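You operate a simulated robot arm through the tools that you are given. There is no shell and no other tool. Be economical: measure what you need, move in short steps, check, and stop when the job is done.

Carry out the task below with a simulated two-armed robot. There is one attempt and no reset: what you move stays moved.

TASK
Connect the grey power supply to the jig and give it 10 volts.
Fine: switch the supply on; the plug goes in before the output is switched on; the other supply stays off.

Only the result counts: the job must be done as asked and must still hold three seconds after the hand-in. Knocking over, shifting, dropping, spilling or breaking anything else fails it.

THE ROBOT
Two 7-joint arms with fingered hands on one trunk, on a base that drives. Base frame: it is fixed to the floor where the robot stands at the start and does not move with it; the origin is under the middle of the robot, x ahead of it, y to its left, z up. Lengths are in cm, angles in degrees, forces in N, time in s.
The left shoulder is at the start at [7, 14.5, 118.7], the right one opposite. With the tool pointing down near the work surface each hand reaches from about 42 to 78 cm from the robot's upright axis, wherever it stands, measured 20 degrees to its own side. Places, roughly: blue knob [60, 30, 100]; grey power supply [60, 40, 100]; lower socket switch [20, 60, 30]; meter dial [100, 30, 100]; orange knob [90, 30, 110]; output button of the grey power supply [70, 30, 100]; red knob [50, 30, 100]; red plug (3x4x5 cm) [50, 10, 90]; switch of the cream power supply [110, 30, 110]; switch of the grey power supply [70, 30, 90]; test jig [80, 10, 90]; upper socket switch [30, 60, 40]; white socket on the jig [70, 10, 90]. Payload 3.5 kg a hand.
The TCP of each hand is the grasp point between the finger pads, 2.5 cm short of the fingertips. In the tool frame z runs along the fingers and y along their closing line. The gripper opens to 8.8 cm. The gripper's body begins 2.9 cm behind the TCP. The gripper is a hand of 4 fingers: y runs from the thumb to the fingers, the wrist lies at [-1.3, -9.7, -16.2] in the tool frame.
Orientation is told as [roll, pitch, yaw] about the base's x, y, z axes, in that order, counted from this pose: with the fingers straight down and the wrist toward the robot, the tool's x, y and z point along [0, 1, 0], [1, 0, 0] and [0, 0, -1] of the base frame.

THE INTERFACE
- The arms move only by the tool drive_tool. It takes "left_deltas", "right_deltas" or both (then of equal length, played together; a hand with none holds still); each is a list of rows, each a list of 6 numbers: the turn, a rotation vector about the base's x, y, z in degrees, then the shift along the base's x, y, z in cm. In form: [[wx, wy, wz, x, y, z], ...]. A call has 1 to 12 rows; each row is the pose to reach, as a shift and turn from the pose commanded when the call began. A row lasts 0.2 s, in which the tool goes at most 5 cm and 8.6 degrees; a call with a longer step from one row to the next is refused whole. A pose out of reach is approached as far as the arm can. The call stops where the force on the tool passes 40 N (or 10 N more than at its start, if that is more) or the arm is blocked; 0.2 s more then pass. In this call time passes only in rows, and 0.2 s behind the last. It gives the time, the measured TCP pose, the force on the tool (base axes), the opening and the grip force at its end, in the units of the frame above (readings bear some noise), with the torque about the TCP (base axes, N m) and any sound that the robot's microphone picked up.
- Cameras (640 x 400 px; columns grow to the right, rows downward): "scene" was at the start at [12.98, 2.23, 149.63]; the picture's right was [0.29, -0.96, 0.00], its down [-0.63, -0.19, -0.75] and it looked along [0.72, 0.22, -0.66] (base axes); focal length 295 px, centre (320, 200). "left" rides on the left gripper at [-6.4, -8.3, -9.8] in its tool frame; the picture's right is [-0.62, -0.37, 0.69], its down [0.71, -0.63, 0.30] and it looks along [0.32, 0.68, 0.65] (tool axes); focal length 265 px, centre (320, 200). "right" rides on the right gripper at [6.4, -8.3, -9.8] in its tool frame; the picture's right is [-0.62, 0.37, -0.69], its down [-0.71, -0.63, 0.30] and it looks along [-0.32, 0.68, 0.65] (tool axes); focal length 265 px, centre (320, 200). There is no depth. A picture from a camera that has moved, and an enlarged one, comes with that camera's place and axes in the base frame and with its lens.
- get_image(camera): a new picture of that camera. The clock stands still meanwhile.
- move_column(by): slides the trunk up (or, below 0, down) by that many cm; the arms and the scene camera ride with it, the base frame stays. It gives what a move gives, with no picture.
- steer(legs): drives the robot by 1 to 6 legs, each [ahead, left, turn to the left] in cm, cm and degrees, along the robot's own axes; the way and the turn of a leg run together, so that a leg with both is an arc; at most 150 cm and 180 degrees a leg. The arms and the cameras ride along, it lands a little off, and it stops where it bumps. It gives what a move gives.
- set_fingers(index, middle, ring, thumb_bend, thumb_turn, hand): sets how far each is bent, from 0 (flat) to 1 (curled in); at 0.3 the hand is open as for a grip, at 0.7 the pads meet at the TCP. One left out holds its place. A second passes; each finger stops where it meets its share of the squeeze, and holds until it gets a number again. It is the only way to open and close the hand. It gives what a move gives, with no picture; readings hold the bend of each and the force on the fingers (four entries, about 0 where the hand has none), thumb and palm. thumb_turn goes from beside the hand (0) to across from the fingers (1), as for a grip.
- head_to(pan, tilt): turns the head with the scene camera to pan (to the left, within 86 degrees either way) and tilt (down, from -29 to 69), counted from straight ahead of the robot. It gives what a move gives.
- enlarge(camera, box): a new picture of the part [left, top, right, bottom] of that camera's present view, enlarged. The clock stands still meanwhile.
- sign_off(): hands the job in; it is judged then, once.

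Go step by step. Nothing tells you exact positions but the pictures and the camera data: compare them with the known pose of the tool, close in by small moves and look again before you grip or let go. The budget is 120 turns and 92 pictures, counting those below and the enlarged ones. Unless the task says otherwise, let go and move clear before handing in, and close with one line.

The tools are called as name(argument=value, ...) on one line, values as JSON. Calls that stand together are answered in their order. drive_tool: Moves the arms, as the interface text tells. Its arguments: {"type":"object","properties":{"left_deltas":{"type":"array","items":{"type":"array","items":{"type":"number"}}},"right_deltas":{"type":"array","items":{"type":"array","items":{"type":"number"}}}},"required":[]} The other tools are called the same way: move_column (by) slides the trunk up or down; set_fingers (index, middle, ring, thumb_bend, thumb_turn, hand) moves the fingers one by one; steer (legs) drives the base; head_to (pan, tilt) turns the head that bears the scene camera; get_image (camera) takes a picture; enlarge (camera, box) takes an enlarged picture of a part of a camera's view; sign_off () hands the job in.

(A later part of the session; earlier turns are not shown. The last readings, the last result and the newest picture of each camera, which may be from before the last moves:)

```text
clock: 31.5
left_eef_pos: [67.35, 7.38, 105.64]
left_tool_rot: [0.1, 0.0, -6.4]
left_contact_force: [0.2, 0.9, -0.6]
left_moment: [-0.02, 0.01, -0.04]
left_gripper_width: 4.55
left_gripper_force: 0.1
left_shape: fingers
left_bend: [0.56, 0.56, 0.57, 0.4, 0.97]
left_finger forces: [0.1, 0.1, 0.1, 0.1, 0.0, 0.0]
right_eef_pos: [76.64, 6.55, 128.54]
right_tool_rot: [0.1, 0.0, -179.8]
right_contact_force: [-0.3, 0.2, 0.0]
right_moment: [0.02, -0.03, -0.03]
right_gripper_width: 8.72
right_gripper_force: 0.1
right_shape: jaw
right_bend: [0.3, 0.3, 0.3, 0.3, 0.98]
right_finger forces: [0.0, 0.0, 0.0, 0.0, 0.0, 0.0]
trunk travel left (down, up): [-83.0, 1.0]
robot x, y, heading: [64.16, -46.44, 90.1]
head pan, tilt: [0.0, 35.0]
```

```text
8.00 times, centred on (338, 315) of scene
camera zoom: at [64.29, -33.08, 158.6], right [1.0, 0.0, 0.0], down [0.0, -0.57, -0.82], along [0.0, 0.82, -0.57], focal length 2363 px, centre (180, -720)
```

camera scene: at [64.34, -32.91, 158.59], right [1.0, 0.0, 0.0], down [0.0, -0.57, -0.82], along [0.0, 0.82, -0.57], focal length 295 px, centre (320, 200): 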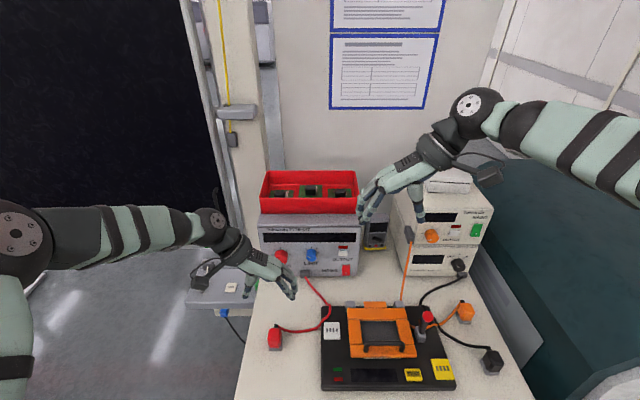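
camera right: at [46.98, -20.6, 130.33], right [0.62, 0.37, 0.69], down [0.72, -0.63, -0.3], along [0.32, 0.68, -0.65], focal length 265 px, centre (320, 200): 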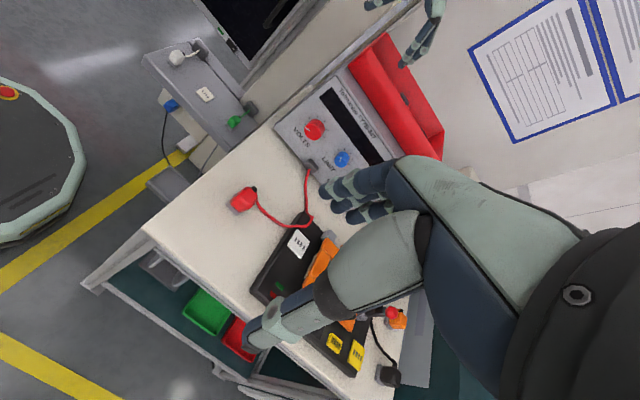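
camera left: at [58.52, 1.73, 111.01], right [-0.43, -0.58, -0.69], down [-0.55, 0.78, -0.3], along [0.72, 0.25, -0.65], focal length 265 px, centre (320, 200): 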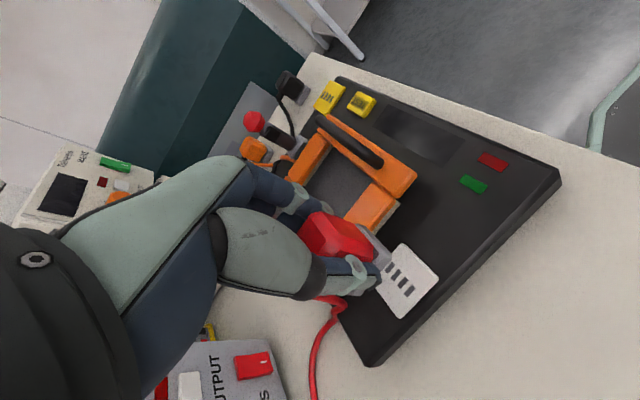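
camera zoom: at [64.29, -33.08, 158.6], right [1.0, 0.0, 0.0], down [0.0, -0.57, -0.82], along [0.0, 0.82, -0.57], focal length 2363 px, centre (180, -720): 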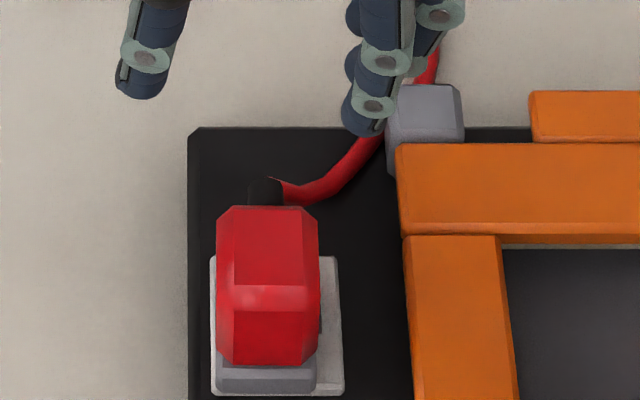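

The plug moved a bit sideways on release, so it isn't inserted. I look closely at how it lies on the plate.

enlarge(camera="scene", box=[320, 312, 350, 342])

enlarge(camera="left", box=[430, 240, 530, 330])

```text
13.33 times, centred on (335, 327) of scene
camera zoom: at [64.29, -33.08, 158.6], right [1.0, 0.0, 0.0], down [0.0, -0.57, -0.82], along [0.0, 0.82, -0.57], focal length 3938 px, centre (120, -1493)
```

zoom: 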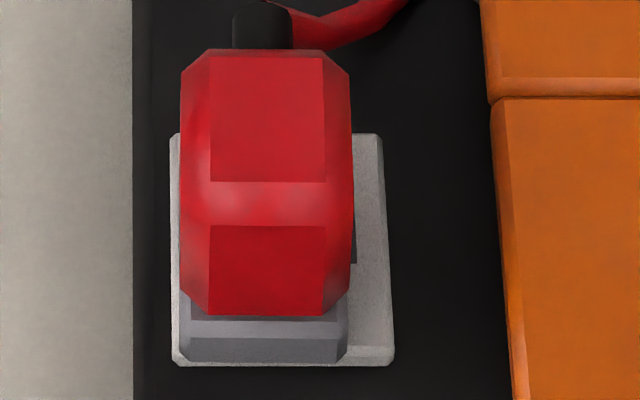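

```text
4.44 times, centred on (480, 285) of left
camera zoom: at [58.35, 1.86, 115.61], right [-0.43, -0.58, -0.69], down [-0.55, 0.78, -0.31], along [0.72, 0.25, -0.65], focal length 1180 px, centre (-391, -178)
```

zoom: 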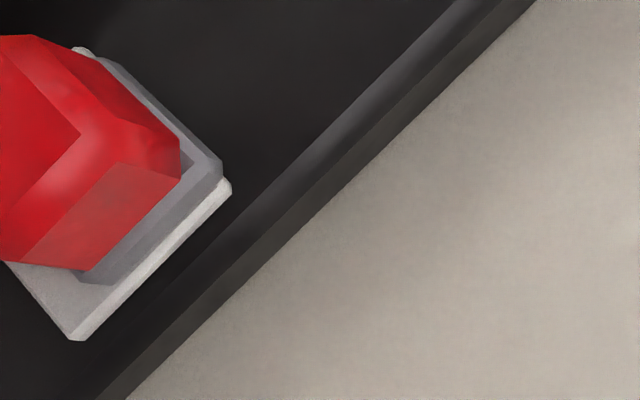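

get_image(camera="right")

enlarge(camera="left", box=[420, 235, 530, 325])

```text
53 pictures are left
camera right: at [84.97, 0.08, 138.4], right [-0.37, 0.62, 0.69], down [0.63, 0.72, -0.3], along [-0.68, 0.32, -0.65], focal length 265 px, centre (320, 200)
```

right: 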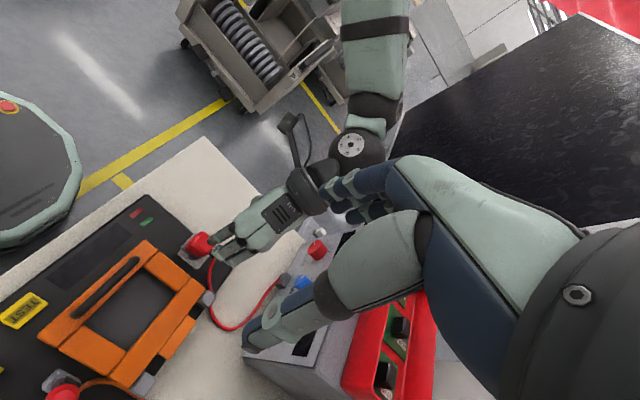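

```text
4.44 times, centred on (475, 280) of left
camera zoom: at [58.35, 1.86, 115.61], right [-0.43, -0.58, -0.69], down [-0.55, 0.78, -0.31], along [0.72, 0.25, -0.65], focal length 1180 px, centre (-369, -156)
```

zoom: 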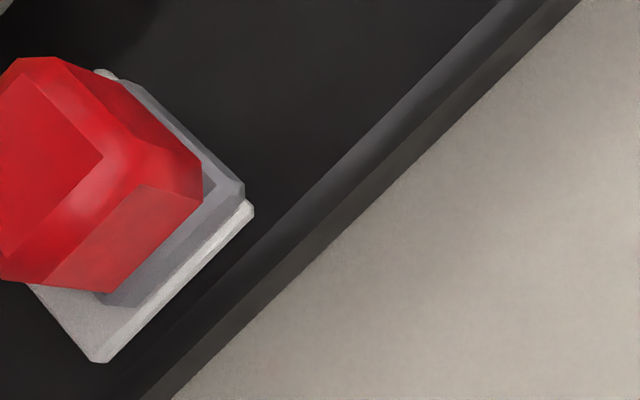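

The base is actually about 3.4 cm deep, so the plug lies about 4.5 mm too far toward -y and 3 mm toward -x. I regrip it.

drive_tool(left_deltas=[[0, 0, 0, 0.3, -0.1, -3], [0, 0, 0, 0.3, -0.15, -6], [0, 0, 0, 0.3, -0.15, -8.5], [0, 0, 0, 0.3, -0.15, -10.5]])

set_fingers(hand="left", index=0.7, middle=0.7, ring=0.7, thumb_bend=0.7)

drive_tool(left_deltas=[[0, 0, 0, 0, 0, 0.8], [0, 0, 0, 0.1, 0.2, 1.2]])

enlarge(camera="scene", box=[310, 303, 360, 338])

enlarge(camera="left", box=[320, 180, 440, 300])

```text
clock: 32.5
left_eef_pos: [67.37, 7.28, 95.04]
left_tool_rot: [0.0, -0.1, -6.3]
left_contact_force: [0.1, -0.4, -0.3]
left_moment: [0.0, 0.0, 0.02]
left_gripper_width: 4.54
left_gripper_force: 0.0
left_shape: fingers
left_bend: [0.56, 0.56, 0.57, 0.4, 0.97]
left_finger forces: [0.0, 0.0, 0.0, 0.0, 0.0, 0.1]
right_eef_pos: [76.45, 6.57, 128.56]
right_tool_rot: [0.0, 0.0, -179.9]
right_contact_force: [-0.5, -0.2, 1.1]
right_moment: [0.0, 0.01, 0.02]
right_gripper_width: 8.77
right_gripper_force: 0.1
right_shape: jaw
right_bend: [0.3, 0.3, 0.3, 0.3, 0.98]
right_finger forces: [0.1, 0.1, 0.1, 0.0, 0.0, 0.0]
trunk travel left (down, up): [-83.0, 1.0]
robot x, y, heading: [64.7, -46.73, 89.9]
head pan, tilt: [0.0, 35.0]
```

```text
clock: 33.5
left_eef_pos: [67.49, 7.25, 95.22]
left_tool_rot: [0.0, 0.0, -6.3]
left_contact_force: [-0.4, -0.2, 1.3]
left_moment: [0.06, 0.02, 0.0]
left_gripper_width: 2.32
left_gripper_force: 9.8
left_shape: fingers
left_bend: [0.63, 0.66, 0.69, 0.57, 0.96]
left_finger forces: [5.5, 3.9, 0.5, 0.1, 10.2, 0.0]
right_eef_pos: [76.35, 6.67, 128.49]
right_tool_rot: [0.0, -0.1, -179.9]
right_contact_force: [-0.5, 0.2, 0.6]
right_moment: [0.01, 0.03, 0.02]
right_gripper_width: 8.78
right_gripper_force: 0.1
right_shape: jaw
right_bend: [0.3, 0.3, 0.3, 0.3, 0.98]
right_finger forces: [0.0, 0.0, 0.1, 0.1, 0.0, 0.0]
trunk travel left (down, up): [-83.0, 1.0]
robot x, y, heading: [64.45, -46.76, 89.9]
head pan, tilt: [0.0, 35.0]
```

```text
clock: 34.1
left_eef_pos: [67.64, 7.42, 96.37]
left_tool_rot: [0.0, 0.1, -6.4]
left_contact_force: [0.6, 0.8, -1.5]
left_moment: [0.0, -0.06, 0.01]
left_gripper_width: 2.32
left_gripper_force: 9.6
left_shape: fingers
left_bend: [0.63, 0.66, 0.69, 0.58, 0.96]
left_finger forces: [5.6, 3.8, 0.4, 0.0, 9.9, 0.0]
right_eef_pos: [76.43, 6.63, 128.47]
right_tool_rot: [0.1, 0.0, -179.9]
right_contact_force: [0.0, -0.2, 1.3]
right_moment: [0.06, 0.0, -0.01]
right_gripper_width: 8.75
right_gripper_force: 0.1
right_shape: jaw
right_bend: [0.3, 0.3, 0.3, 0.3, 0.98]
right_finger forces: [0.0, 0.0, 0.1, 0.0, 0.0, 0.0]
trunk travel left (down, up): [-83.0, 1.0]
robot x, y, heading: [64.19, -46.67, 90.2]
head pan, tilt: [0.0, 35.0]
```

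```text
11.43 times, centred on (335, 320) of scene
camera zoom: at [64.27, -33.04, 158.6], right [1.0, 0.0, 0.0], down [0.0, -0.57, -0.82], along [0.0, 0.82, -0.57], focal length 3375 px, centre (149, -1177)
```

zoom: 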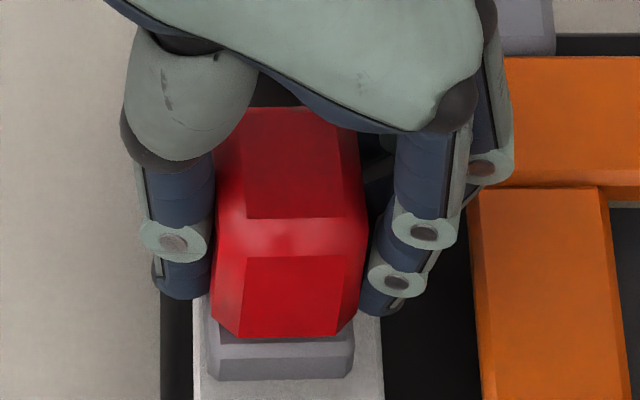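

```text
3.33 times, centred on (380, 240) of left
camera zoom: at [58.74, 1.94, 106.3], right [-0.43, -0.57, -0.69], down [-0.55, 0.78, -0.3], along [0.72, 0.25, -0.65], focal length 885 px, centre (120, 67)
```

zoom: 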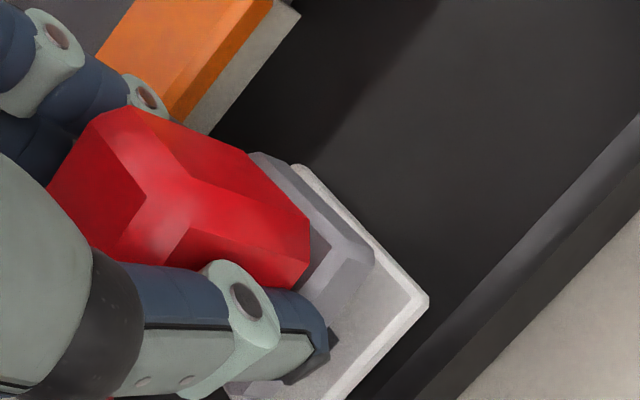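

Small correction: yaw -2.5°, +2 mm x, +4.7 mm y; then look again.

drive_tool(left_deltas=[[0, 0, -1.2, 0.1, 0.25, 0], [0, 0, -2.5, 0.22, 0.47, -0.2], [0, 0, -2.5, 0.22, 0.47, -0.4]])

enlarge(camera="scene", box=[310, 307, 360, 342])

enlarge(camera="left", box=[320, 180, 440, 300])

```text
clock: 34.9
left_eef_pos: [67.8, 7.92, 95.96]
left_tool_rot: [0.0, -0.1, -8.9]
left_contact_force: [0.3, 0.8, -0.5]
left_moment: [-0.04, 0.03, 0.04]
left_gripper_width: 2.33
left_gripper_force: 10.4
left_shape: fingers
left_bend: [0.63, 0.66, 0.69, 0.58, 0.96]
left_finger forces: [5.6, 3.9, 0.4, 0.0, 9.8, 0.0]
right_eef_pos: [76.53, 6.73, 128.53]
right_tool_rot: [0.0, 0.0, -179.9]
right_contact_force: [-0.7, 0.6, -0.4]
right_moment: [0.01, 0.0, -0.03]
right_gripper_width: 8.75
right_gripper_force: 0.1
right_shape: jaw
right_bend: [0.3, 0.3, 0.3, 0.3, 0.98]
right_finger forces: [0.0, 0.0, 0.0, 0.0, 0.0, 0.1]
trunk travel left (down, up): [-83.0, 1.0]
robot x, y, heading: [64.45, -46.6, 90.0]
head pan, tilt: [0.0, 35.0]
```

```text
11.43 times, centred on (335, 324) of scene
camera zoom: at [64.27, -33.04, 158.6], right [1.0, 0.0, 0.0], down [0.0, -0.57, -0.82], along [0.0, 0.82, -0.57], focal length 3375 px, centre (149, -1223)
```

zoom: 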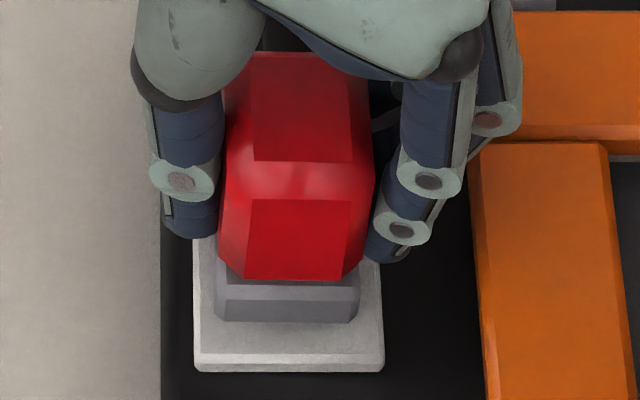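

```text
3.33 times, centred on (380, 240) of left
camera zoom: at [58.71, 2.83, 105.88], right [-0.46, -0.56, -0.69], down [-0.51, 0.8, -0.31], along [0.73, 0.21, -0.65], focal length 885 px, centre (120, 67)
```

zoom: 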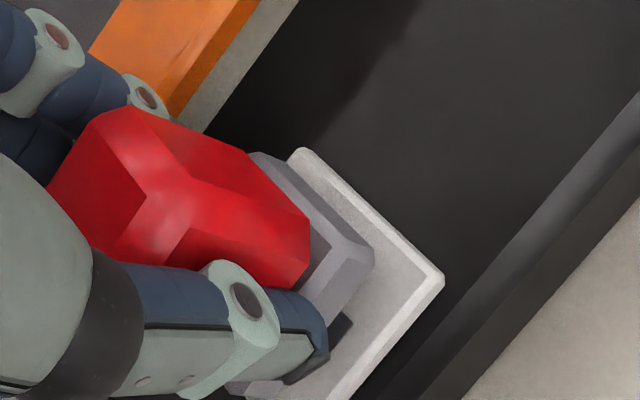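

Centred now. Press down gently.

drive_tool(left_deltas=[[0, 0, 0, 0.05, 0.05, -0.3], [0, 0, 0, 0.05, 0.05, -0.6], [0, 0, 0, 0.05, 0.05, -0.9], [0, 0, 0, 0.05, 0.05, -1.2], [0, 0, 0, 0.05, 0.05, -1.5]])

enlarge(camera="scene", box=[310, 307, 360, 342])

```text
clock: 36.1
left_eef_pos: [67.93, 7.99, 94.84]
left_tool_rot: [0.4, -0.2, -8.8]
left_contact_force: [-2.2, 4.8, 21.1]
left_moment: [0.1, 0.06, 0.01]
left_gripper_width: 2.33
left_gripper_force: 12.9
left_shape: fingers
left_bend: [0.63, 0.66, 0.7, 0.58, 0.96]
left_finger forces: [6.0, 5.2, 1.1, 0.0, 13.6, 0.1]
right_eef_pos: [76.37, 6.32, 128.69]
right_tool_rot: [-0.1, 0.0, -179.9]
right_contact_force: [-0.2, 0.2, -0.5]
right_moment: [0.03, 0.01, 0.0]
right_gripper_width: 8.77
right_gripper_force: 0.0
right_shape: jaw
right_bend: [0.3, 0.3, 0.3, 0.3, 0.98]
right_finger forces: [0.0, 0.1, 0.0, 0.0, 0.1, 0.0]
trunk travel left (down, up): [-83.0, 1.0]
robot x, y, heading: [64.16, -46.74, 90.0]
head pan, tilt: [0.0, 35.0]
```

```text
11.43 times, centred on (335, 324) of scene
camera zoom: at [64.16, -33.4, 158.67], right [1.0, 0.0, 0.0], down [0.0, -0.57, -0.82], along [0.0, 0.82, -0.57], focal length 3375 px, centre (149, -1223)
```

zoom: 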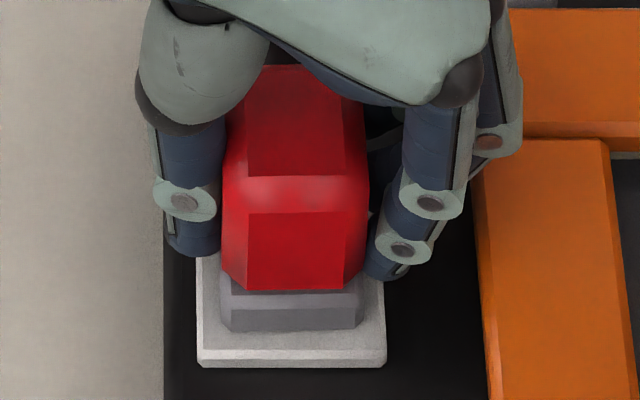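

drive_tool(left_deltas=[[0, 0, 0, 0, 0, -0.25], [0, 0, 0, 0, 0, -0.5], [0, 0, 0, 0, 0, -0.7]])

enlarge(camera="scene", box=[310, 307, 360, 342])

```text
clock: 36.9
left_eef_pos: [67.82, 7.93, 94.0]
left_tool_rot: [0.3, -0.1, -8.9]
left_contact_force: [-1.6, 4.5, 22.1]
left_moment: [0.1, 0.08, -0.02]
left_gripper_width: 2.32
left_gripper_force: 13.9
left_shape: fingers
left_bend: [0.63, 0.66, 0.69, 0.58, 0.96]
left_finger forces: [5.9, 5.4, 2.8, 0.0, 13.6, 0.1]
right_eef_pos: [76.44, 6.37, 128.63]
right_tool_rot: [-0.1, 0.1, -179.8]
right_contact_force: [-0.6, 0.1, 0.9]
right_moment: [-0.01, 0.01, 0.02]
right_gripper_width: 8.79
right_gripper_force: 0.1
right_shape: jaw
right_bend: [0.3, 0.3, 0.3, 0.3, 0.98]
right_finger forces: [0.1, 0.0, 0.1, 0.0, 0.0, 0.0]
trunk travel left (down, up): [-83.0, 1.0]
robot x, y, heading: [64.09, -46.59, 89.9]
head pan, tilt: [0.0, 35.0]
```

```text
11.43 times, centred on (335, 324) of scene
camera zoom: at [64.2, -33.34, 158.63], right [1.0, 0.0, 0.0], down [0.0, -0.57, -0.82], along [0.0, 0.82, -0.57], focal length 3375 px, centre (149, -1223)
```

zoom: 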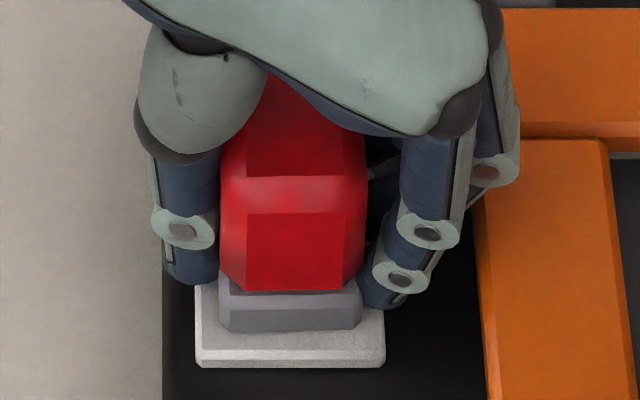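

The hand slips along the plug again; the pins want more force than my grip has. I release both sides together, then push on its top with closed fingers.

set_fingers(hand="left", index=0.56, middle=0.57, ring=0.6, thumb_bend=0.47)

drive_tool(left_deltas=[[0, 0, 0, 0, 0, 2], [0, 0, 0, 0, 0, 5], [0, 0, 0, 0, 0, 9], [0, 0, 0, 0, 0, 11]])

enlarge(camera="scene", box=[310, 307, 360, 342])

enlarge(camera="left", box=[400, 220, 520, 320])

```text
clock: 37.9
left_eef_pos: [67.68, 8.04, 93.66]
left_tool_rot: [-0.2, 0.0, -8.9]
left_contact_force: [-10.0, -2.0, 2.3]
left_moment: [0.03, 0.02, 0.03]
left_gripper_width: 3.8
left_gripper_force: 5.7
left_shape: fingers
left_bend: [0.56, 0.63, 0.62, 0.47, 0.97]
left_finger forces: [0.1, 9.0, 1.8, 0.0, 0.1, 0.0]
right_eef_pos: [76.26, 6.38, 128.64]
right_tool_rot: [0.0, 0.1, -179.9]
right_contact_force: [0.8, 0.3, -0.2]
right_moment: [0.02, -0.02, 0.02]
right_gripper_width: 8.76
right_gripper_force: 0.1
right_shape: jaw
right_bend: [0.3, 0.3, 0.3, 0.3, 0.98]
right_finger forces: [0.1, 0.1, 0.0, 0.1, 0.1, 0.0]
trunk travel left (down, up): [-83.0, 1.0]
robot x, y, heading: [64.51, -47.0, 90.1]
head pan, tilt: [0.0, 35.0]
```

```text
clock: 38.9
left_eef_pos: [68.01, 8.04, 104.59]
left_tool_rot: [0.0, 0.0, -8.8]
left_contact_force: [-0.2, -0.3, -0.3]
left_moment: [0.01, -0.02, -0.04]
left_gripper_width: 3.82
left_gripper_force: 0.1
left_shape: fingers
left_bend: [0.56, 0.56, 0.6, 0.47, 0.97]
left_finger forces: [0.0, 0.0, 0.1, 0.0, 0.0, 0.0]
right_eef_pos: [76.61, 6.55, 128.68]
right_tool_rot: [0.0, 0.0, -180.0]
right_contact_force: [-0.8, -0.5, -0.5]
right_moment: [-0.02, 0.01, 0.01]
right_gripper_width: 8.77
right_gripper_force: 0.1
right_shape: jaw
right_bend: [0.3, 0.3, 0.3, 0.3, 0.98]
right_finger forces: [0.1, 0.1, 0.0, 0.0, 0.1, 0.0]
trunk travel left (down, up): [-83.0, 1.0]
robot x, y, heading: [64.26, -46.88, 90.0]
head pan, tilt: [0.0, 35.0]
```

```text
11.43 times, centred on (335, 324) of scene
camera zoom: at [64.33, -33.07, 158.6], right [1.0, 0.0, 0.0], down [0.0, -0.57, -0.82], along [0.0, 0.82, -0.57], focal length 3375 px, centre (149, -1223)
```

zoom: 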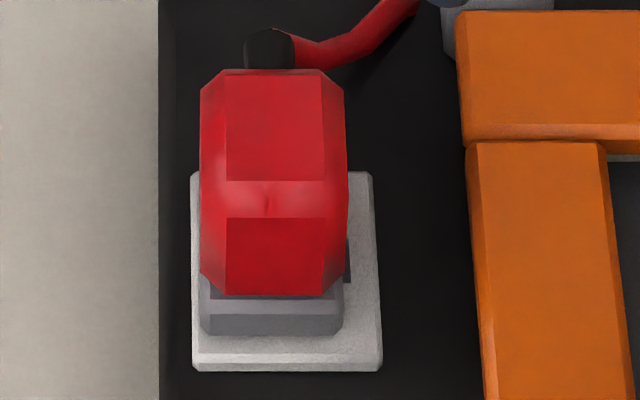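

```text
4.00 times, centred on (460, 270) of left
camera zoom: at [58.87, 2.89, 114.69], right [-0.46, -0.56, -0.69], down [-0.51, 0.8, -0.31], along [0.73, 0.21, -0.65], focal length 1062 px, centre (-240, -80)
```

zoom: 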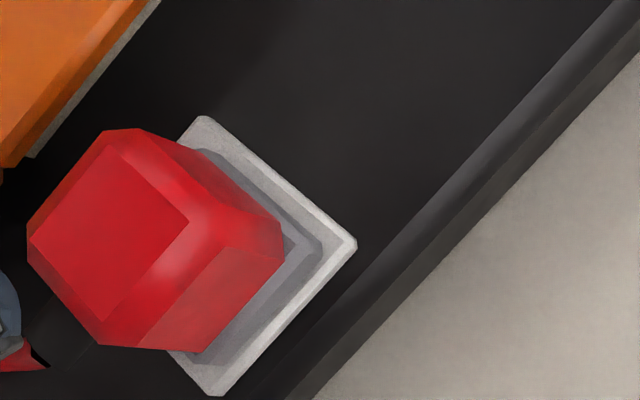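

The fingers dragged it aside again by 3 mm. Before pushing harder I want to see the pins: I regrip, lift it and tilt its underside towards the scene camera.

drive_tool(left_deltas=[[0, 0, 0, 0, -0.4, -3], [0, 0, 0, 0, -0.4, -6], [0, 0, 0, 0, -0.4, -8.5], [0, 0, 0, 0, -0.4, -9.9]])

set_fingers(hand="left", index=0.72, middle=0.72, ring=0.75, thumb_bend=0.72)

drive_tool(left_deltas=[[0, 0, 0, 0, 0, 2], [-2, 0, 0, 0, -1, 6], [-10, 0, 0, 0, -3, 10], [-18, 0, 0, 0, -5, 12], [-26, 0, 0, 0, -7, 14], [-34, 0, 0, 0, -8, 15], [-42, 0, 0, 0, -8, 16], [-50, 0, 0, 0, -8, 17], [-58, 0, 0, 0, -8, 18], [-66, 0, 0, 0, -8, 18], [-74, 0, 0, 0, -8, 18], [-80, 0, 0, 0, -8, 18]])

get_image(camera="scene")

```text
clock: 39.9
left_eef_pos: [67.83, 7.43, 94.9]
left_tool_rot: [0.1, -0.1, -8.9]
left_contact_force: [-0.5, 0.2, 2.3]
left_moment: [0.03, -0.06, -0.01]
left_gripper_width: 3.83
left_gripper_force: 0.6
left_shape: fingers
left_bend: [0.56, 0.57, 0.6, 0.47, 0.97]
left_finger forces: [0.1, 1.9, 0.1, 0.0, 0.1, 0.0]
right_eef_pos: [76.5, 6.41, 128.59]
right_tool_rot: [0.0, -0.1, -179.9]
right_contact_force: [0.7, 0.3, 0.4]
right_moment: [-0.05, -0.01, -0.02]
right_gripper_width: 8.74
right_gripper_force: 0.1
right_shape: jaw
right_bend: [0.3, 0.3, 0.3, 0.3, 0.98]
right_finger forces: [0.1, 0.1, 0.1, 0.2, 0.1, 0.1]
trunk travel left (down, up): [-83.0, 1.0]
robot x, y, heading: [64.6, -46.57, 90.3]
head pan, tilt: [0.0, 35.0]
```

```text
clock: 40.9
left_eef_pos: [67.89, 7.69, 94.82]
left_tool_rot: [-0.1, 0.0, -9.0]
left_contact_force: [0.4, -0.4, 0.4]
left_moment: [-0.02, 0.01, 0.0]
left_gripper_width: 2.4
left_gripper_force: 15.9
left_shape: fingers
left_bend: [0.61, 0.67, 0.73, 0.58, 0.94]
left_finger forces: [8.1, 4.0, 4.0, 0.0, 16.1, 0.0]
right_eef_pos: [76.52, 6.54, 128.53]
right_tool_rot: [-0.1, 0.0, -179.9]
right_contact_force: [0.3, -0.1, 0.3]
right_moment: [0.0, 0.0, -0.03]
right_gripper_width: 8.75
right_gripper_force: 0.2
right_shape: jaw
right_bend: [0.3, 0.3, 0.3, 0.3, 0.98]
right_finger forces: [0.1, 0.0, 0.0, 0.0, 0.0, 0.0]
trunk travel left (down, up): [-83.0, 1.0]
robot x, y, heading: [64.41, -46.57, 90.0]
head pan, tilt: [0.0, 35.0]
```

```text
clock: 43.5
left_eef_pos: [67.28, -0.25, 112.94]
left_tool_rot: [-79.5, -8.5, -0.3]
left_contact_force: [-0.9, 2.2, -1.9]
left_moment: [0.04, -0.01, -0.02]
left_gripper_width: 2.33
left_gripper_force: 15.1
left_shape: fingers
left_bend: [0.61, 0.67, 0.73, 0.58, 0.94]
left_finger forces: [7.7, 3.9, 4.1, 0.0, 15.8, 0.1]
left hand out of reach, approached as far as the arm can: row 12
right_eef_pos: [76.38, 6.78, 128.46]
right_tool_rot: [0.0, 0.0, -179.8]
right_contact_force: [0.0, 0.1, 0.0]
right_moment: [0.0, 0.01, 0.0]
right_gripper_width: 8.78
right_gripper_force: 0.0
right_shape: jaw
right_bend: [0.3, 0.3, 0.3, 0.3, 0.98]
right_finger forces: [0.0, 0.0, 0.0, 0.0, 0.1, 0.1]
trunk travel left (down, up): [-83.0, 1.0]
robot x, y, heading: [64.4, -46.61, 90.2]
head pan, tilt: [0.0, 35.0]
```

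```text
43 pictures are left
camera scene: at [64.18, -32.95, 158.59], right [1.0, 0.0, 0.0], down [0.0, -0.57, -0.82], along [0.0, 0.82, -0.57], focal length 295 px, centre (320, 200)
```

scene: 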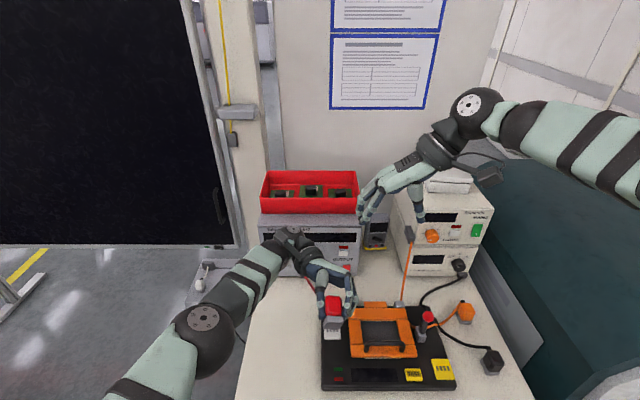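

A higher bend target squeezes harder, which is useful. Zoom on the underside.

enlarge(camera="scene", box=[300, 275, 375, 345])

```text
5.71 times, centred on (338, 310) of scene
camera zoom: at [64.18, -32.95, 158.59], right [1.0, 0.0, 0.0], down [0.0, -0.57, -0.82], along [0.0, 0.82, -0.57], focal length 1688 px, centre (220, -429)
```

zoom: 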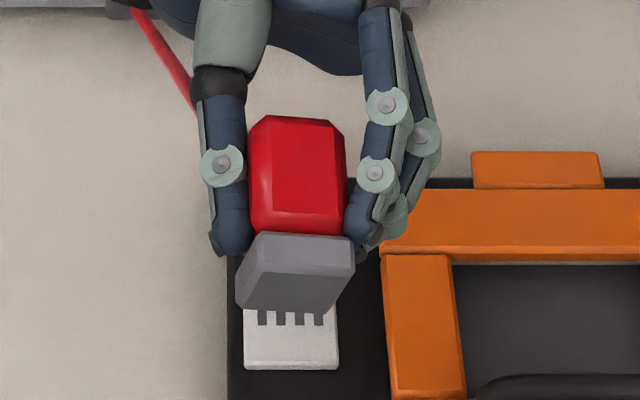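

No pins: the underside is a flat block, so seating is a matter of alignment and force. I rotate back, squeeze harder and align again.

drive_tool(left_deltas=[[8, 0, 0, 0, 0, 0], [16, 0, 0, 0, 0, 0], [24, 0, 0, 0, 0, 0], [32, 0, 0, 0, 0, -1], [40, 0, 0, 0, 1, -2], [48, 0, 0, 0, 2, -3], [56, 0, 0, 0, 4, -5], [64, 0, 0, 0, 6, -7], [72, 0, 0, 0, 7, -9], [80, 0, 0, 0, 8, -12], [80, 0, 0, 0, 8, -14.5], [80, 0, 0, 0, 8, -16.5]])

set_fingers(hand="left", index=0.9, middle=0.9, ring=0.9, thumb_bend=0.9)

enlarge(camera="scene", box=[310, 303, 360, 338])

enlarge(camera="left", box=[320, 180, 440, 300])

```text
clock: 46.1
left_eef_pos: [67.21, 7.71, 96.4]
left_tool_rot: [0.1, 0.0, -8.8]
left_contact_force: [0.3, 0.7, -0.2]
left_moment: [0.02, -0.02, -0.03]
left_gripper_width: 2.35
left_gripper_force: 15.0
left_shape: fingers
left_bend: [0.61, 0.67, 0.73, 0.58, 0.94]
left_finger forces: [7.8, 3.6, 3.7, 0.0, 15.0, 0.0]
right_eef_pos: [76.56, 6.68, 128.57]
right_tool_rot: [0.0, 0.0, -180.0]
right_contact_force: [-0.1, 0.1, 0.7]
right_moment: [-0.02, -0.02, -0.01]
right_gripper_width: 8.74
right_gripper_force: 0.1
right_shape: jaw
right_bend: [0.3, 0.3, 0.3, 0.3, 0.98]
right_finger forces: [0.1, 0.0, 0.0, 0.0, 0.1, 0.0]
trunk travel left (down, up): [-83.0, 1.0]
robot x, y, heading: [64.2, -46.78, 90.2]
head pan, tilt: [0.0, 35.0]
```

```text
clock: 47.1
left_eef_pos: [67.37, 7.61, 96.44]
left_tool_rot: [0.1, 0.0, -8.8]
left_contact_force: [0.3, 0.3, -0.1]
left_moment: [-0.02, 0.04, -0.02]
left_gripper_width: 2.44
left_gripper_force: 23.8
left_shape: fingers
left_bend: [0.71, 0.72, 0.75, 0.56, 0.92]
left_finger forces: [9.1, 7.1, 7.3, 0.0, 23.5, 0.1]
right_eef_pos: [76.48, 6.5, 128.44]
right_tool_rot: [0.0, 0.0, -179.9]
right_contact_force: [-0.5, 0.2, 0.5]
right_moment: [0.0, 0.0, -0.03]
right_gripper_width: 8.76
right_gripper_force: 0.0
right_shape: jaw
right_bend: [0.3, 0.3, 0.3, 0.3, 0.98]
right_finger forces: [0.1, 0.0, 0.0, 0.0, 0.1, 0.0]
trunk travel left (down, up): [-83.0, 1.0]
robot x, y, heading: [64.77, -46.85, 90.0]
head pan, tilt: [0.0, 35.0]
```

```text
11.43 times, centred on (335, 320) of scene
camera zoom: at [64.26, -33.03, 158.6], right [1.0, 0.0, 0.0], down [0.0, -0.57, -0.82], along [0.0, 0.82, -0.57], focal length 3375 px, centre (149, -1177)
```

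zoom: 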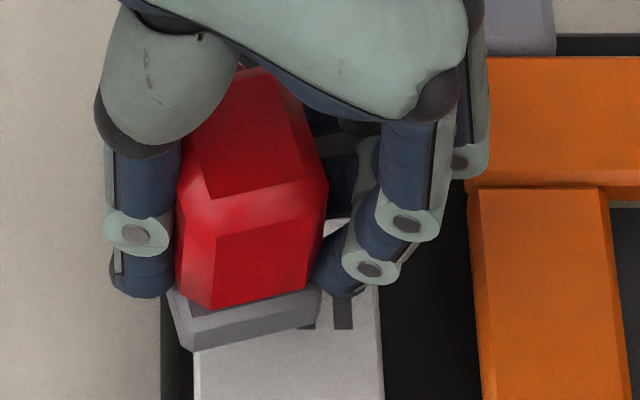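

```text
3.33 times, centred on (380, 240) of left
camera zoom: at [58.23, 2.59, 106.41], right [-0.46, -0.56, -0.69], down [-0.51, 0.8, -0.3], along [0.73, 0.21, -0.65], focal length 885 px, centre (120, 67)
```

zoom: 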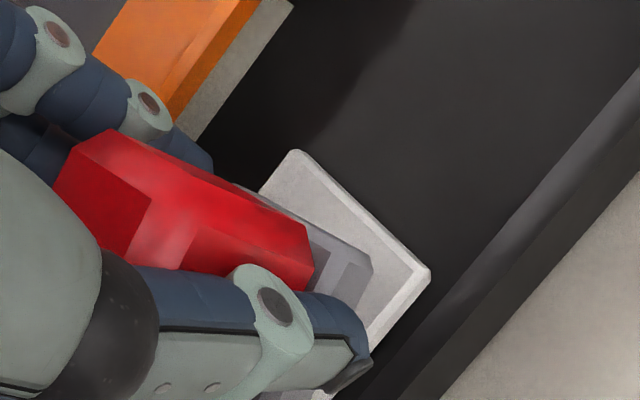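

Squeezing harder twists the plug in the hand. I'll set it on the plate, release, and regrip lightly; afterwards I'll push from above.

drive_tool(left_deltas=[[0, 0, 0, 0.5, -0.1, 0], [0, 0, 0, 0.9, -0.1, -0.5], [0, 0, 0, 0.9, -0.1, -1.0], [0, 0, 0, 0.9, -0.1, -1.5]])

set_fingers(hand="left", index=0.58, middle=0.58, ring=0.6, thumb_bend=0.45)

set_fingers(hand="left", index=0.68, middle=0.68, ring=0.68, thumb_bend=0.68)

drive_tool(left_deltas=[[0, 0, 0, 0, 0, 0.5], [0, 0, 0, 0, 0, 0.8]])

enlarge(camera="scene", box=[310, 307, 360, 342])

```text
clock: 48.1
left_eef_pos: [68.1, 7.63, 94.93]
left_tool_rot: [0.0, 0.1, -8.9]
left_contact_force: [-0.1, -0.8, -0.8]
left_moment: [-0.03, 0.01, 0.0]
left_gripper_width: 2.48
left_gripper_force: 23.2
left_shape: fingers
left_bend: [0.71, 0.72, 0.75, 0.56, 0.92]
left_finger forces: [9.0, 7.1, 7.3, 0.0, 23.5, 0.1]
right_eef_pos: [76.54, 6.56, 128.53]
right_tool_rot: [0.0, 0.0, -179.9]
right_contact_force: [-0.2, 0.5, -1.0]
right_moment: [0.02, -0.02, 0.0]
right_gripper_width: 8.74
right_gripper_force: 0.0
right_shape: jaw
right_bend: [0.3, 0.3, 0.3, 0.3, 0.98]
right_finger forces: [0.0, 0.0, 0.0, 0.0, 0.1, 0.0]
trunk travel left (down, up): [-83.0, 1.0]
robot x, y, heading: [64.75, -46.61, 90.0]
head pan, tilt: [0.0, 35.0]
```

```text
clock: 49.1
left_eef_pos: [68.09, 7.6, 95.0]
left_tool_rot: [0.0, -0.1, -8.9]
left_contact_force: [-2.3, 1.3, 0.9]
left_moment: [0.03, 0.01, 0.02]
left_gripper_width: 3.88
left_gripper_force: 1.5
left_shape: fingers
left_bend: [0.57, 0.59, 0.6, 0.45, 0.97]
left_finger forces: [0.1, 2.8, 0.0, 0.1, 0.0, 0.1]
right_eef_pos: [76.52, 6.48, 128.5]
right_tool_rot: [0.2, 0.1, -179.9]
right_contact_force: [0.3, 0.5, -0.6]
right_moment: [-0.04, 0.03, -0.02]
right_gripper_width: 8.74
right_gripper_force: 0.1
right_shape: jaw
right_bend: [0.3, 0.3, 0.3, 0.3, 0.98]
right_finger forces: [0.0, 0.0, 0.0, 0.0, 0.0, 0.0]
trunk travel left (down, up): [-83.0, 1.0]
robot x, y, heading: [64.65, -46.56, 90.0]
head pan, tilt: [0.0, 35.0]
```

```text
clock: 50.1
left_eef_pos: [68.2, 7.6, 94.83]
left_tool_rot: [0.0, -0.1, -8.8]
left_contact_force: [-0.4, -0.2, 1.1]
left_moment: [0.01, -0.02, 0.0]
left_gripper_width: 2.42
left_gripper_force: 8.6
left_shape: fingers
left_bend: [0.62, 0.65, 0.67, 0.57, 0.96]
left_finger forces: [5.0, 2.9, 0.7, 0.1, 8.5, 0.0]
right_eef_pos: [76.52, 6.46, 128.5]
right_tool_rot: [0.0, 0.0, -179.9]
right_contact_force: [0.3, 0.1, -0.6]
right_moment: [-0.01, 0.04, 0.0]
right_gripper_width: 8.78
right_gripper_force: 0.0
right_shape: jaw
right_bend: [0.3, 0.3, 0.3, 0.3, 0.98]
right_finger forces: [0.0, 0.1, 0.0, 0.0, 0.1, 0.0]
trunk travel left (down, up): [-83.0, 1.0]
robot x, y, heading: [64.56, -46.65, 90.2]
head pan, tilt: [0.0, 35.0]
```

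```text
clock: 50.7
left_eef_pos: [68.29, 7.71, 95.8]
left_tool_rot: [0.1, 0.1, -8.9]
left_contact_force: [0.3, 0.4, 0.3]
left_moment: [-0.01, 0.02, 0.01]
left_gripper_width: 2.39
left_gripper_force: 8.6
left_shape: fingers
left_bend: [0.62, 0.65, 0.67, 0.57, 0.96]
left_finger forces: [5.0, 2.7, 0.7, 0.1, 8.3, 0.1]
right_eef_pos: [76.51, 6.55, 128.57]
right_tool_rot: [0.0, 0.0, -179.9]
right_contact_force: [0.9, 0.0, -1.1]
right_moment: [0.0, 0.03, -0.01]
right_gripper_width: 8.76
right_gripper_force: 0.1
right_shape: jaw
right_bend: [0.3, 0.3, 0.3, 0.3, 0.98]
right_finger forces: [0.1, 0.0, 0.0, 0.1, 0.0, 0.0]
trunk travel left (down, up): [-83.0, 1.0]
robot x, y, heading: [64.2, -46.69, 90.3]
head pan, tilt: [0.0, 35.0]
```

```text
11.43 times, centred on (335, 324) of scene
camera zoom: at [64.27, -33.06, 158.6], right [1.0, 0.0, 0.0], down [0.0, -0.57, -0.82], along [0.0, 0.82, -0.57], focal length 3375 px, centre (149, -1223)
```

zoom: 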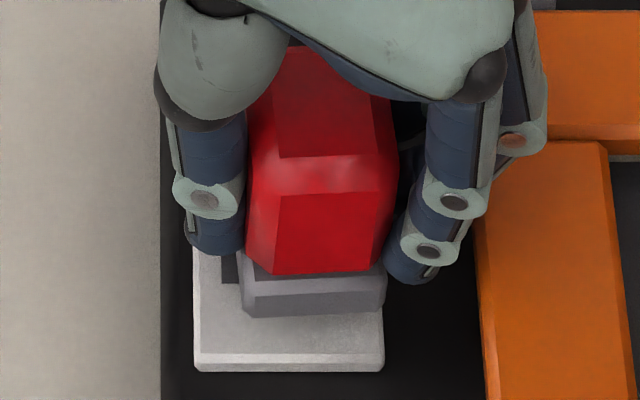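

Nearly straight. I turn -4°, leave a 3 mm allowance for the drag on release, set it down and let go.

drive_tool(left_deltas=[[0, 0, -2, -0.1, -0.05, 0], [0, 0, -4, -0.16, -0.08, -0.3], [0, 0, -4, -0.16, -0.08, -0.6], [0, 0, -4, -0.16, -0.08, -0.9]])

set_fingers(hand="left", index=0.56, middle=0.56, ring=0.58, thumb_bend=0.47)

drive_tool(left_deltas=[[0, 0, 0, 0.1, 0, 2], [0, 0, 0, 0.1, 0, 5], [0, 0, 0, 0.1, 0, 9], [0, 0, 0, 0.1, 0, 12]])

enlarge(camera="scene", box=[310, 307, 360, 342])

```text
clock: 51.7
left_eef_pos: [68.11, 7.5, 94.79]
left_tool_rot: [0.1, -0.2, -12.9]
left_contact_force: [0.1, 0.5, 2.0]
left_moment: [-0.01, -0.03, 0.0]
left_gripper_width: 2.42
left_gripper_force: 9.2
left_shape: fingers
left_bend: [0.62, 0.65, 0.67, 0.57, 0.96]
left_finger forces: [5.1, 2.7, 0.6, 0.0, 8.6, 0.0]
right_eef_pos: [76.56, 6.49, 128.59]
right_tool_rot: [0.0, 0.0, -179.9]
right_contact_force: [0.4, -0.2, 0.1]
right_moment: [0.01, 0.01, 0.06]
right_gripper_width: 8.77
right_gripper_force: 0.2
right_shape: jaw
right_bend: [0.3, 0.3, 0.3, 0.3, 0.98]
right_finger forces: [0.0, 0.1, 0.0, 0.1, 0.0, 0.1]
trunk travel left (down, up): [-83.0, 1.0]
robot x, y, heading: [64.5, -46.65, 89.9]
head pan, tilt: [0.0, 35.0]
```

```text
clock: 52.7
left_eef_pos: [67.99, 7.42, 94.96]
left_tool_rot: [0.1, -0.1, -12.9]
left_contact_force: [-3.4, 0.8, 3.3]
left_moment: [0.08, -0.03, 0.06]
left_gripper_width: 3.75
left_gripper_force: 2.5
left_shape: fingers
left_bend: [0.56, 0.58, 0.58, 0.47, 0.97]
left_finger forces: [0.0, 3.8, 1.5, 0.0, 0.0, 0.0]
right_eef_pos: [76.44, 6.48, 128.46]
right_tool_rot: [0.1, 0.1, -180.0]
right_contact_force: [0.5, -0.2, -0.3]
right_moment: [0.0, 0.0, 0.03]
right_gripper_width: 8.77
right_gripper_force: 0.1
right_shape: jaw
right_bend: [0.3, 0.3, 0.3, 0.3, 0.98]
right_finger forces: [0.0, 0.1, 0.0, 0.1, 0.0, 0.0]
trunk travel left (down, up): [-83.0, 1.0]
robot x, y, heading: [64.36, -46.39, 90.1]
head pan, tilt: [0.0, 35.0]
```

```text
clock: 53.7
left_eef_pos: [68.28, 7.34, 106.88]
left_tool_rot: [-0.1, 0.0, -12.9]
left_contact_force: [0.8, 0.2, 0.5]
left_moment: [-0.01, -0.01, -0.03]
left_gripper_width: 3.78
left_gripper_force: 0.2
left_shape: fingers
left_bend: [0.56, 0.56, 0.57, 0.47, 0.97]
left_finger forces: [0.0, 0.0, 0.0, 0.0, 0.0, 0.1]
right_eef_pos: [76.52, 6.45, 128.53]
right_tool_rot: [-0.1, 0.1, -179.9]
right_contact_force: [-0.3, 0.0, 0.5]
right_moment: [0.0, 0.01, 0.01]
right_gripper_width: 8.76
right_gripper_force: 0.0
right_shape: jaw
right_bend: [0.3, 0.3, 0.3, 0.3, 0.98]
right_finger forces: [0.1, 0.0, 0.1, 0.0, 0.0, 0.0]
trunk travel left (down, up): [-83.0, 1.0]
robot x, y, heading: [64.18, -46.41, 90.1]
head pan, tilt: [0.0, 35.0]
```

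```text
11.43 times, centred on (335, 324) of scene
camera zoom: at [64.3, -33.12, 158.6], right [1.0, 0.0, 0.0], down [0.0, -0.57, -0.82], along [0.0, 0.82, -0.57], focal length 3375 px, centre (149, -1223)
```

zoom: 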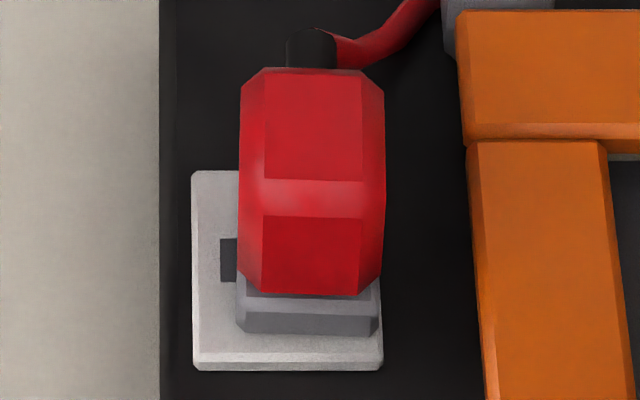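

Off by +4 mm in x this time (no drag without pressing). I go back down around it and nudge it -x with the fingers.

drive_tool(left_deltas=[[0, 0, 0, 0.1, 0, -4], [0, 0, 0, 0.1, 0, -8], [0, 0, 0, 0.1, 0, -11], [0, 0, 0, 0.1, 0, -11.8], [0, 0, 0, -0.2, 0, -11.8], [0, 0, 0, -0.4, 0, -11.8], [0, 0, 0, -0.52, 0, -11.8], [0, 0, 0, -0.1, 0, -11.8], [0, 0, 0, 0, 0, -8], [0, 0, 0, 0, 0, -4], [0, 0, 0, 0, 0, 0]])

enlarge(camera="scene", box=[310, 307, 360, 342])

```text
clock: 56.1
left_eef_pos: [68.22, 7.45, 106.88]
left_tool_rot: [0.0, -0.1, -12.9]
left_contact_force: [0.3, 0.1, -0.8]
left_moment: [0.0, 0.0, 0.03]
left_gripper_width: 3.8
left_gripper_force: 0.2
left_shape: fingers
left_bend: [0.56, 0.56, 0.57, 0.47, 0.97]
left_finger forces: [0.0, 0.0, 0.0, 0.0, 0.0, 0.1]
right_eef_pos: [76.47, 6.59, 128.68]
right_tool_rot: [0.0, 0.1, -179.9]
right_contact_force: [0.0, -0.3, 0.1]
right_moment: [-0.01, 0.04, -0.04]
right_gripper_width: 8.78
right_gripper_force: 0.0
right_shape: jaw
right_bend: [0.3, 0.3, 0.3, 0.3, 0.98]
right_finger forces: [0.0, 0.1, 0.0, 0.1, 0.0, 0.0]
trunk travel left (down, up): [-83.0, 1.0]
robot x, y, heading: [64.15, -46.7, 90.0]
head pan, tilt: [0.0, 35.0]
```

```text
11.43 times, centred on (335, 324) of scene
camera zoom: at [64.25, -33.13, 158.6], right [1.0, 0.0, 0.0], down [0.0, -0.57, -0.82], along [0.0, 0.82, -0.57], focal length 3375 px, centre (149, -1223)
```

zoom: 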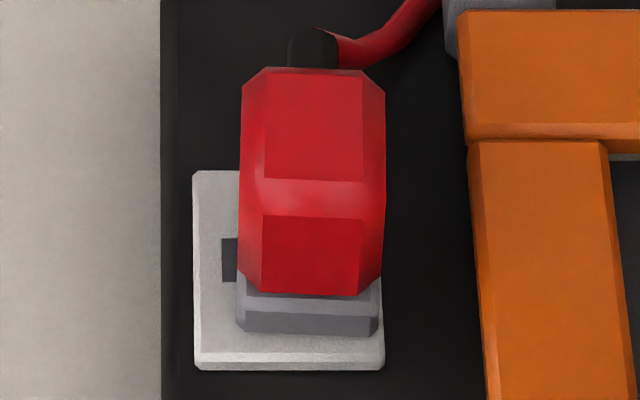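

It wasn't reached. Nudge a little further.

drive_tool(left_deltas=[[0, 0, 0, 0.1, 0, -4], [0, 0, 0, 0.1, 0, -8], [0, 0, 0, 0.1, 0, -11], [0, 0, 0, 0, 0, -11.8], [0, 0, 0, -0.3, 0, -11.8], [0, 0, 0, -0.5, 0, -11.8], [0, 0, 0, -0.7, 0, -11.8], [0, 0, 0, -0.82, 0, -11.8]])

enlarge(camera="scene", box=[310, 307, 360, 342])

```text
clock: 57.9
left_eef_pos: [67.44, 7.6, 94.91]
left_tool_rot: [0.0, -0.1, -12.9]
left_contact_force: [0.0, -0.6, 0.4]
left_moment: [-0.03, 0.01, -0.03]
left_gripper_width: 3.81
left_gripper_force: 0.4
left_shape: fingers
left_bend: [0.56, 0.56, 0.57, 0.47, 0.97]
left_finger forces: [0.2, 0.0, 0.1, 0.0, 0.0, 0.0]
right_eef_pos: [76.5, 6.61, 128.55]
right_tool_rot: [-0.1, -0.1, -179.9]
right_contact_force: [-0.6, 0.8, -0.7]
right_moment: [0.01, 0.02, -0.01]
right_gripper_width: 8.75
right_gripper_force: 0.0
right_shape: jaw
right_bend: [0.3, 0.3, 0.3, 0.3, 0.98]
right_finger forces: [0.0, 0.1, 0.2, 0.0, 0.0, 0.1]
trunk travel left (down, up): [-83.0, 1.0]
robot x, y, heading: [64.24, -46.76, 90.0]
head pan, tilt: [0.0, 35.0]
```

```text
11.43 times, centred on (335, 324) of scene
camera zoom: at [64.26, -33.04, 158.6], right [1.0, 0.0, 0.0], down [0.0, -0.57, -0.82], along [0.0, 0.82, -0.57], focal length 3375 px, centre (149, -1223)
```

zoom: 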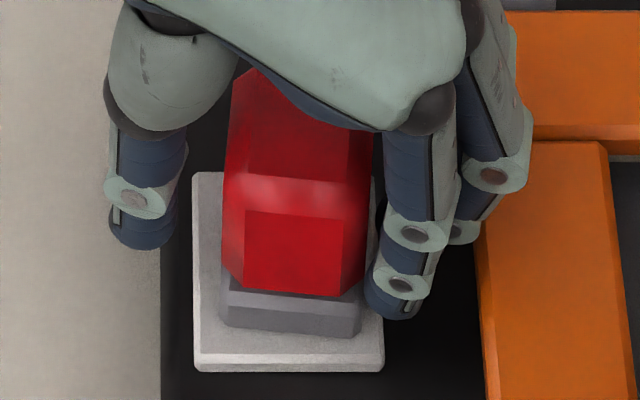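

Position is right but yaw is now -5.5°. I grip it lightly, turn it by +5.5°, and check.

drive_tool(left_deltas=[[0, 0, 0, 0.25, -0.1, 0]])

set_fingers(hand="left", index=0.67, middle=0.67, ring=0.67, thumb_bend=0.67)

drive_tool(left_deltas=[[0, 0, 0, 0, 0, 0.4], [0, 0, 2.5, 0, 0, 0.4], [0, 0, 5, 0, 0, 0.4]])

enlarge(camera="scene", box=[310, 307, 360, 342])

```text
clock: 58.3
left_eef_pos: [67.57, 7.45, 94.96]
left_tool_rot: [-0.1, 0.0, -13.0]
left_contact_force: [-0.6, 0.6, -0.5]
left_moment: [-0.03, -0.03, -0.01]
left_gripper_width: 3.8
left_gripper_force: 0.1
left_shape: fingers
left_bend: [0.56, 0.56, 0.57, 0.47, 0.97]
left_finger forces: [0.0, 0.1, 0.0, 0.1, 0.0, 0.0]
right_eef_pos: [76.5, 6.57, 128.52]
right_tool_rot: [0.0, 0.0, -179.9]
right_contact_force: [-0.3, -0.5, -0.7]
right_moment: [-0.02, 0.03, 0.01]
right_gripper_width: 8.78
right_gripper_force: 0.0
right_shape: jaw
right_bend: [0.3, 0.3, 0.3, 0.3, 0.98]
right_finger forces: [0.0, 0.1, 0.0, 0.1, 0.0, 0.1]
trunk travel left (down, up): [-83.0, 1.0]
robot x, y, heading: [64.44, -46.59, 90.1]
head pan, tilt: [0.0, 35.0]
```

```text
clock: 59.3
left_eef_pos: [67.64, 7.47, 94.93]
left_tool_rot: [-0.1, -0.1, -12.9]
left_contact_force: [0.4, 0.2, 1.5]
left_moment: [0.04, -0.03, -0.02]
left_gripper_width: 2.37
left_gripper_force: 7.8
left_shape: fingers
left_bend: [0.62, 0.64, 0.65, 0.57, 0.96]
left_finger forces: [4.2, 2.7, 1.0, 0.0, 7.9, 0.1]
right_eef_pos: [76.6, 6.59, 128.61]
right_tool_rot: [-0.1, 0.0, -180.0]
right_contact_force: [-0.6, -0.2, 0.2]
right_moment: [-0.02, 0.0, 0.02]
right_gripper_width: 8.78
right_gripper_force: 0.1
right_shape: jaw
right_bend: [0.3, 0.3, 0.3, 0.3, 0.98]
right_finger forces: [0.0, 0.0, 0.0, 0.0, 0.0, 0.1]
trunk travel left (down, up): [-83.0, 1.0]
robot x, y, heading: [64.85, -46.69, 90.1]
head pan, tilt: [0.0, 35.0]
```

```text
clock: 60.1
left_eef_pos: [67.64, 7.4, 95.33]
left_tool_rot: [-0.1, -0.1, -7.8]
left_contact_force: [1.0, 0.0, -0.1]
left_moment: [0.01, -0.01, 0.03]
left_gripper_width: 2.38
left_gripper_force: 7.5
left_shape: fingers
left_bend: [0.62, 0.64, 0.65, 0.57, 0.96]
left_finger forces: [4.2, 2.7, 0.8, 0.0, 7.7, 0.0]
right_eef_pos: [76.53, 6.66, 128.57]
right_tool_rot: [0.1, 0.0, -179.9]
right_contact_force: [-0.1, 0.3, 0.2]
right_moment: [-0.02, -0.01, -0.02]
right_gripper_width: 8.77
right_gripper_force: 0.1
right_shape: jaw
right_bend: [0.3, 0.3, 0.3, 0.3, 0.98]
right_finger forces: [0.0, 0.0, 0.0, 0.0, 0.0, 0.0]
trunk travel left (down, up): [-83.0, 1.0]
robot x, y, heading: [64.26, -46.22, 89.7]
head pan, tilt: [0.0, 35.0]
```

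```text
11.43 times, centred on (335, 324) of scene
camera zoom: at [64.28, -33.06, 158.6], right [1.0, 0.0, 0.0], down [0.0, -0.57, -0.82], along [0.0, 0.82, -0.57], focal length 3375 px, centre (149, -1223)
```

zoom: 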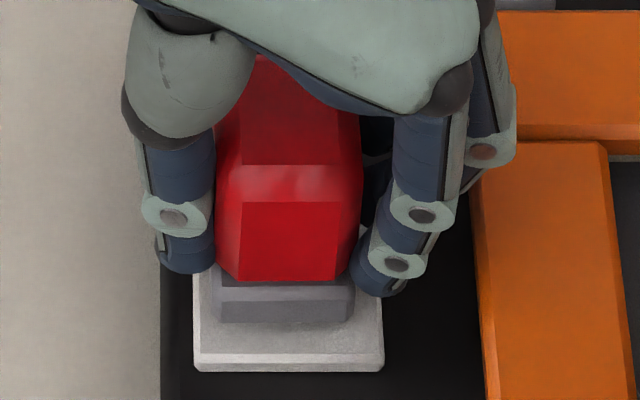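

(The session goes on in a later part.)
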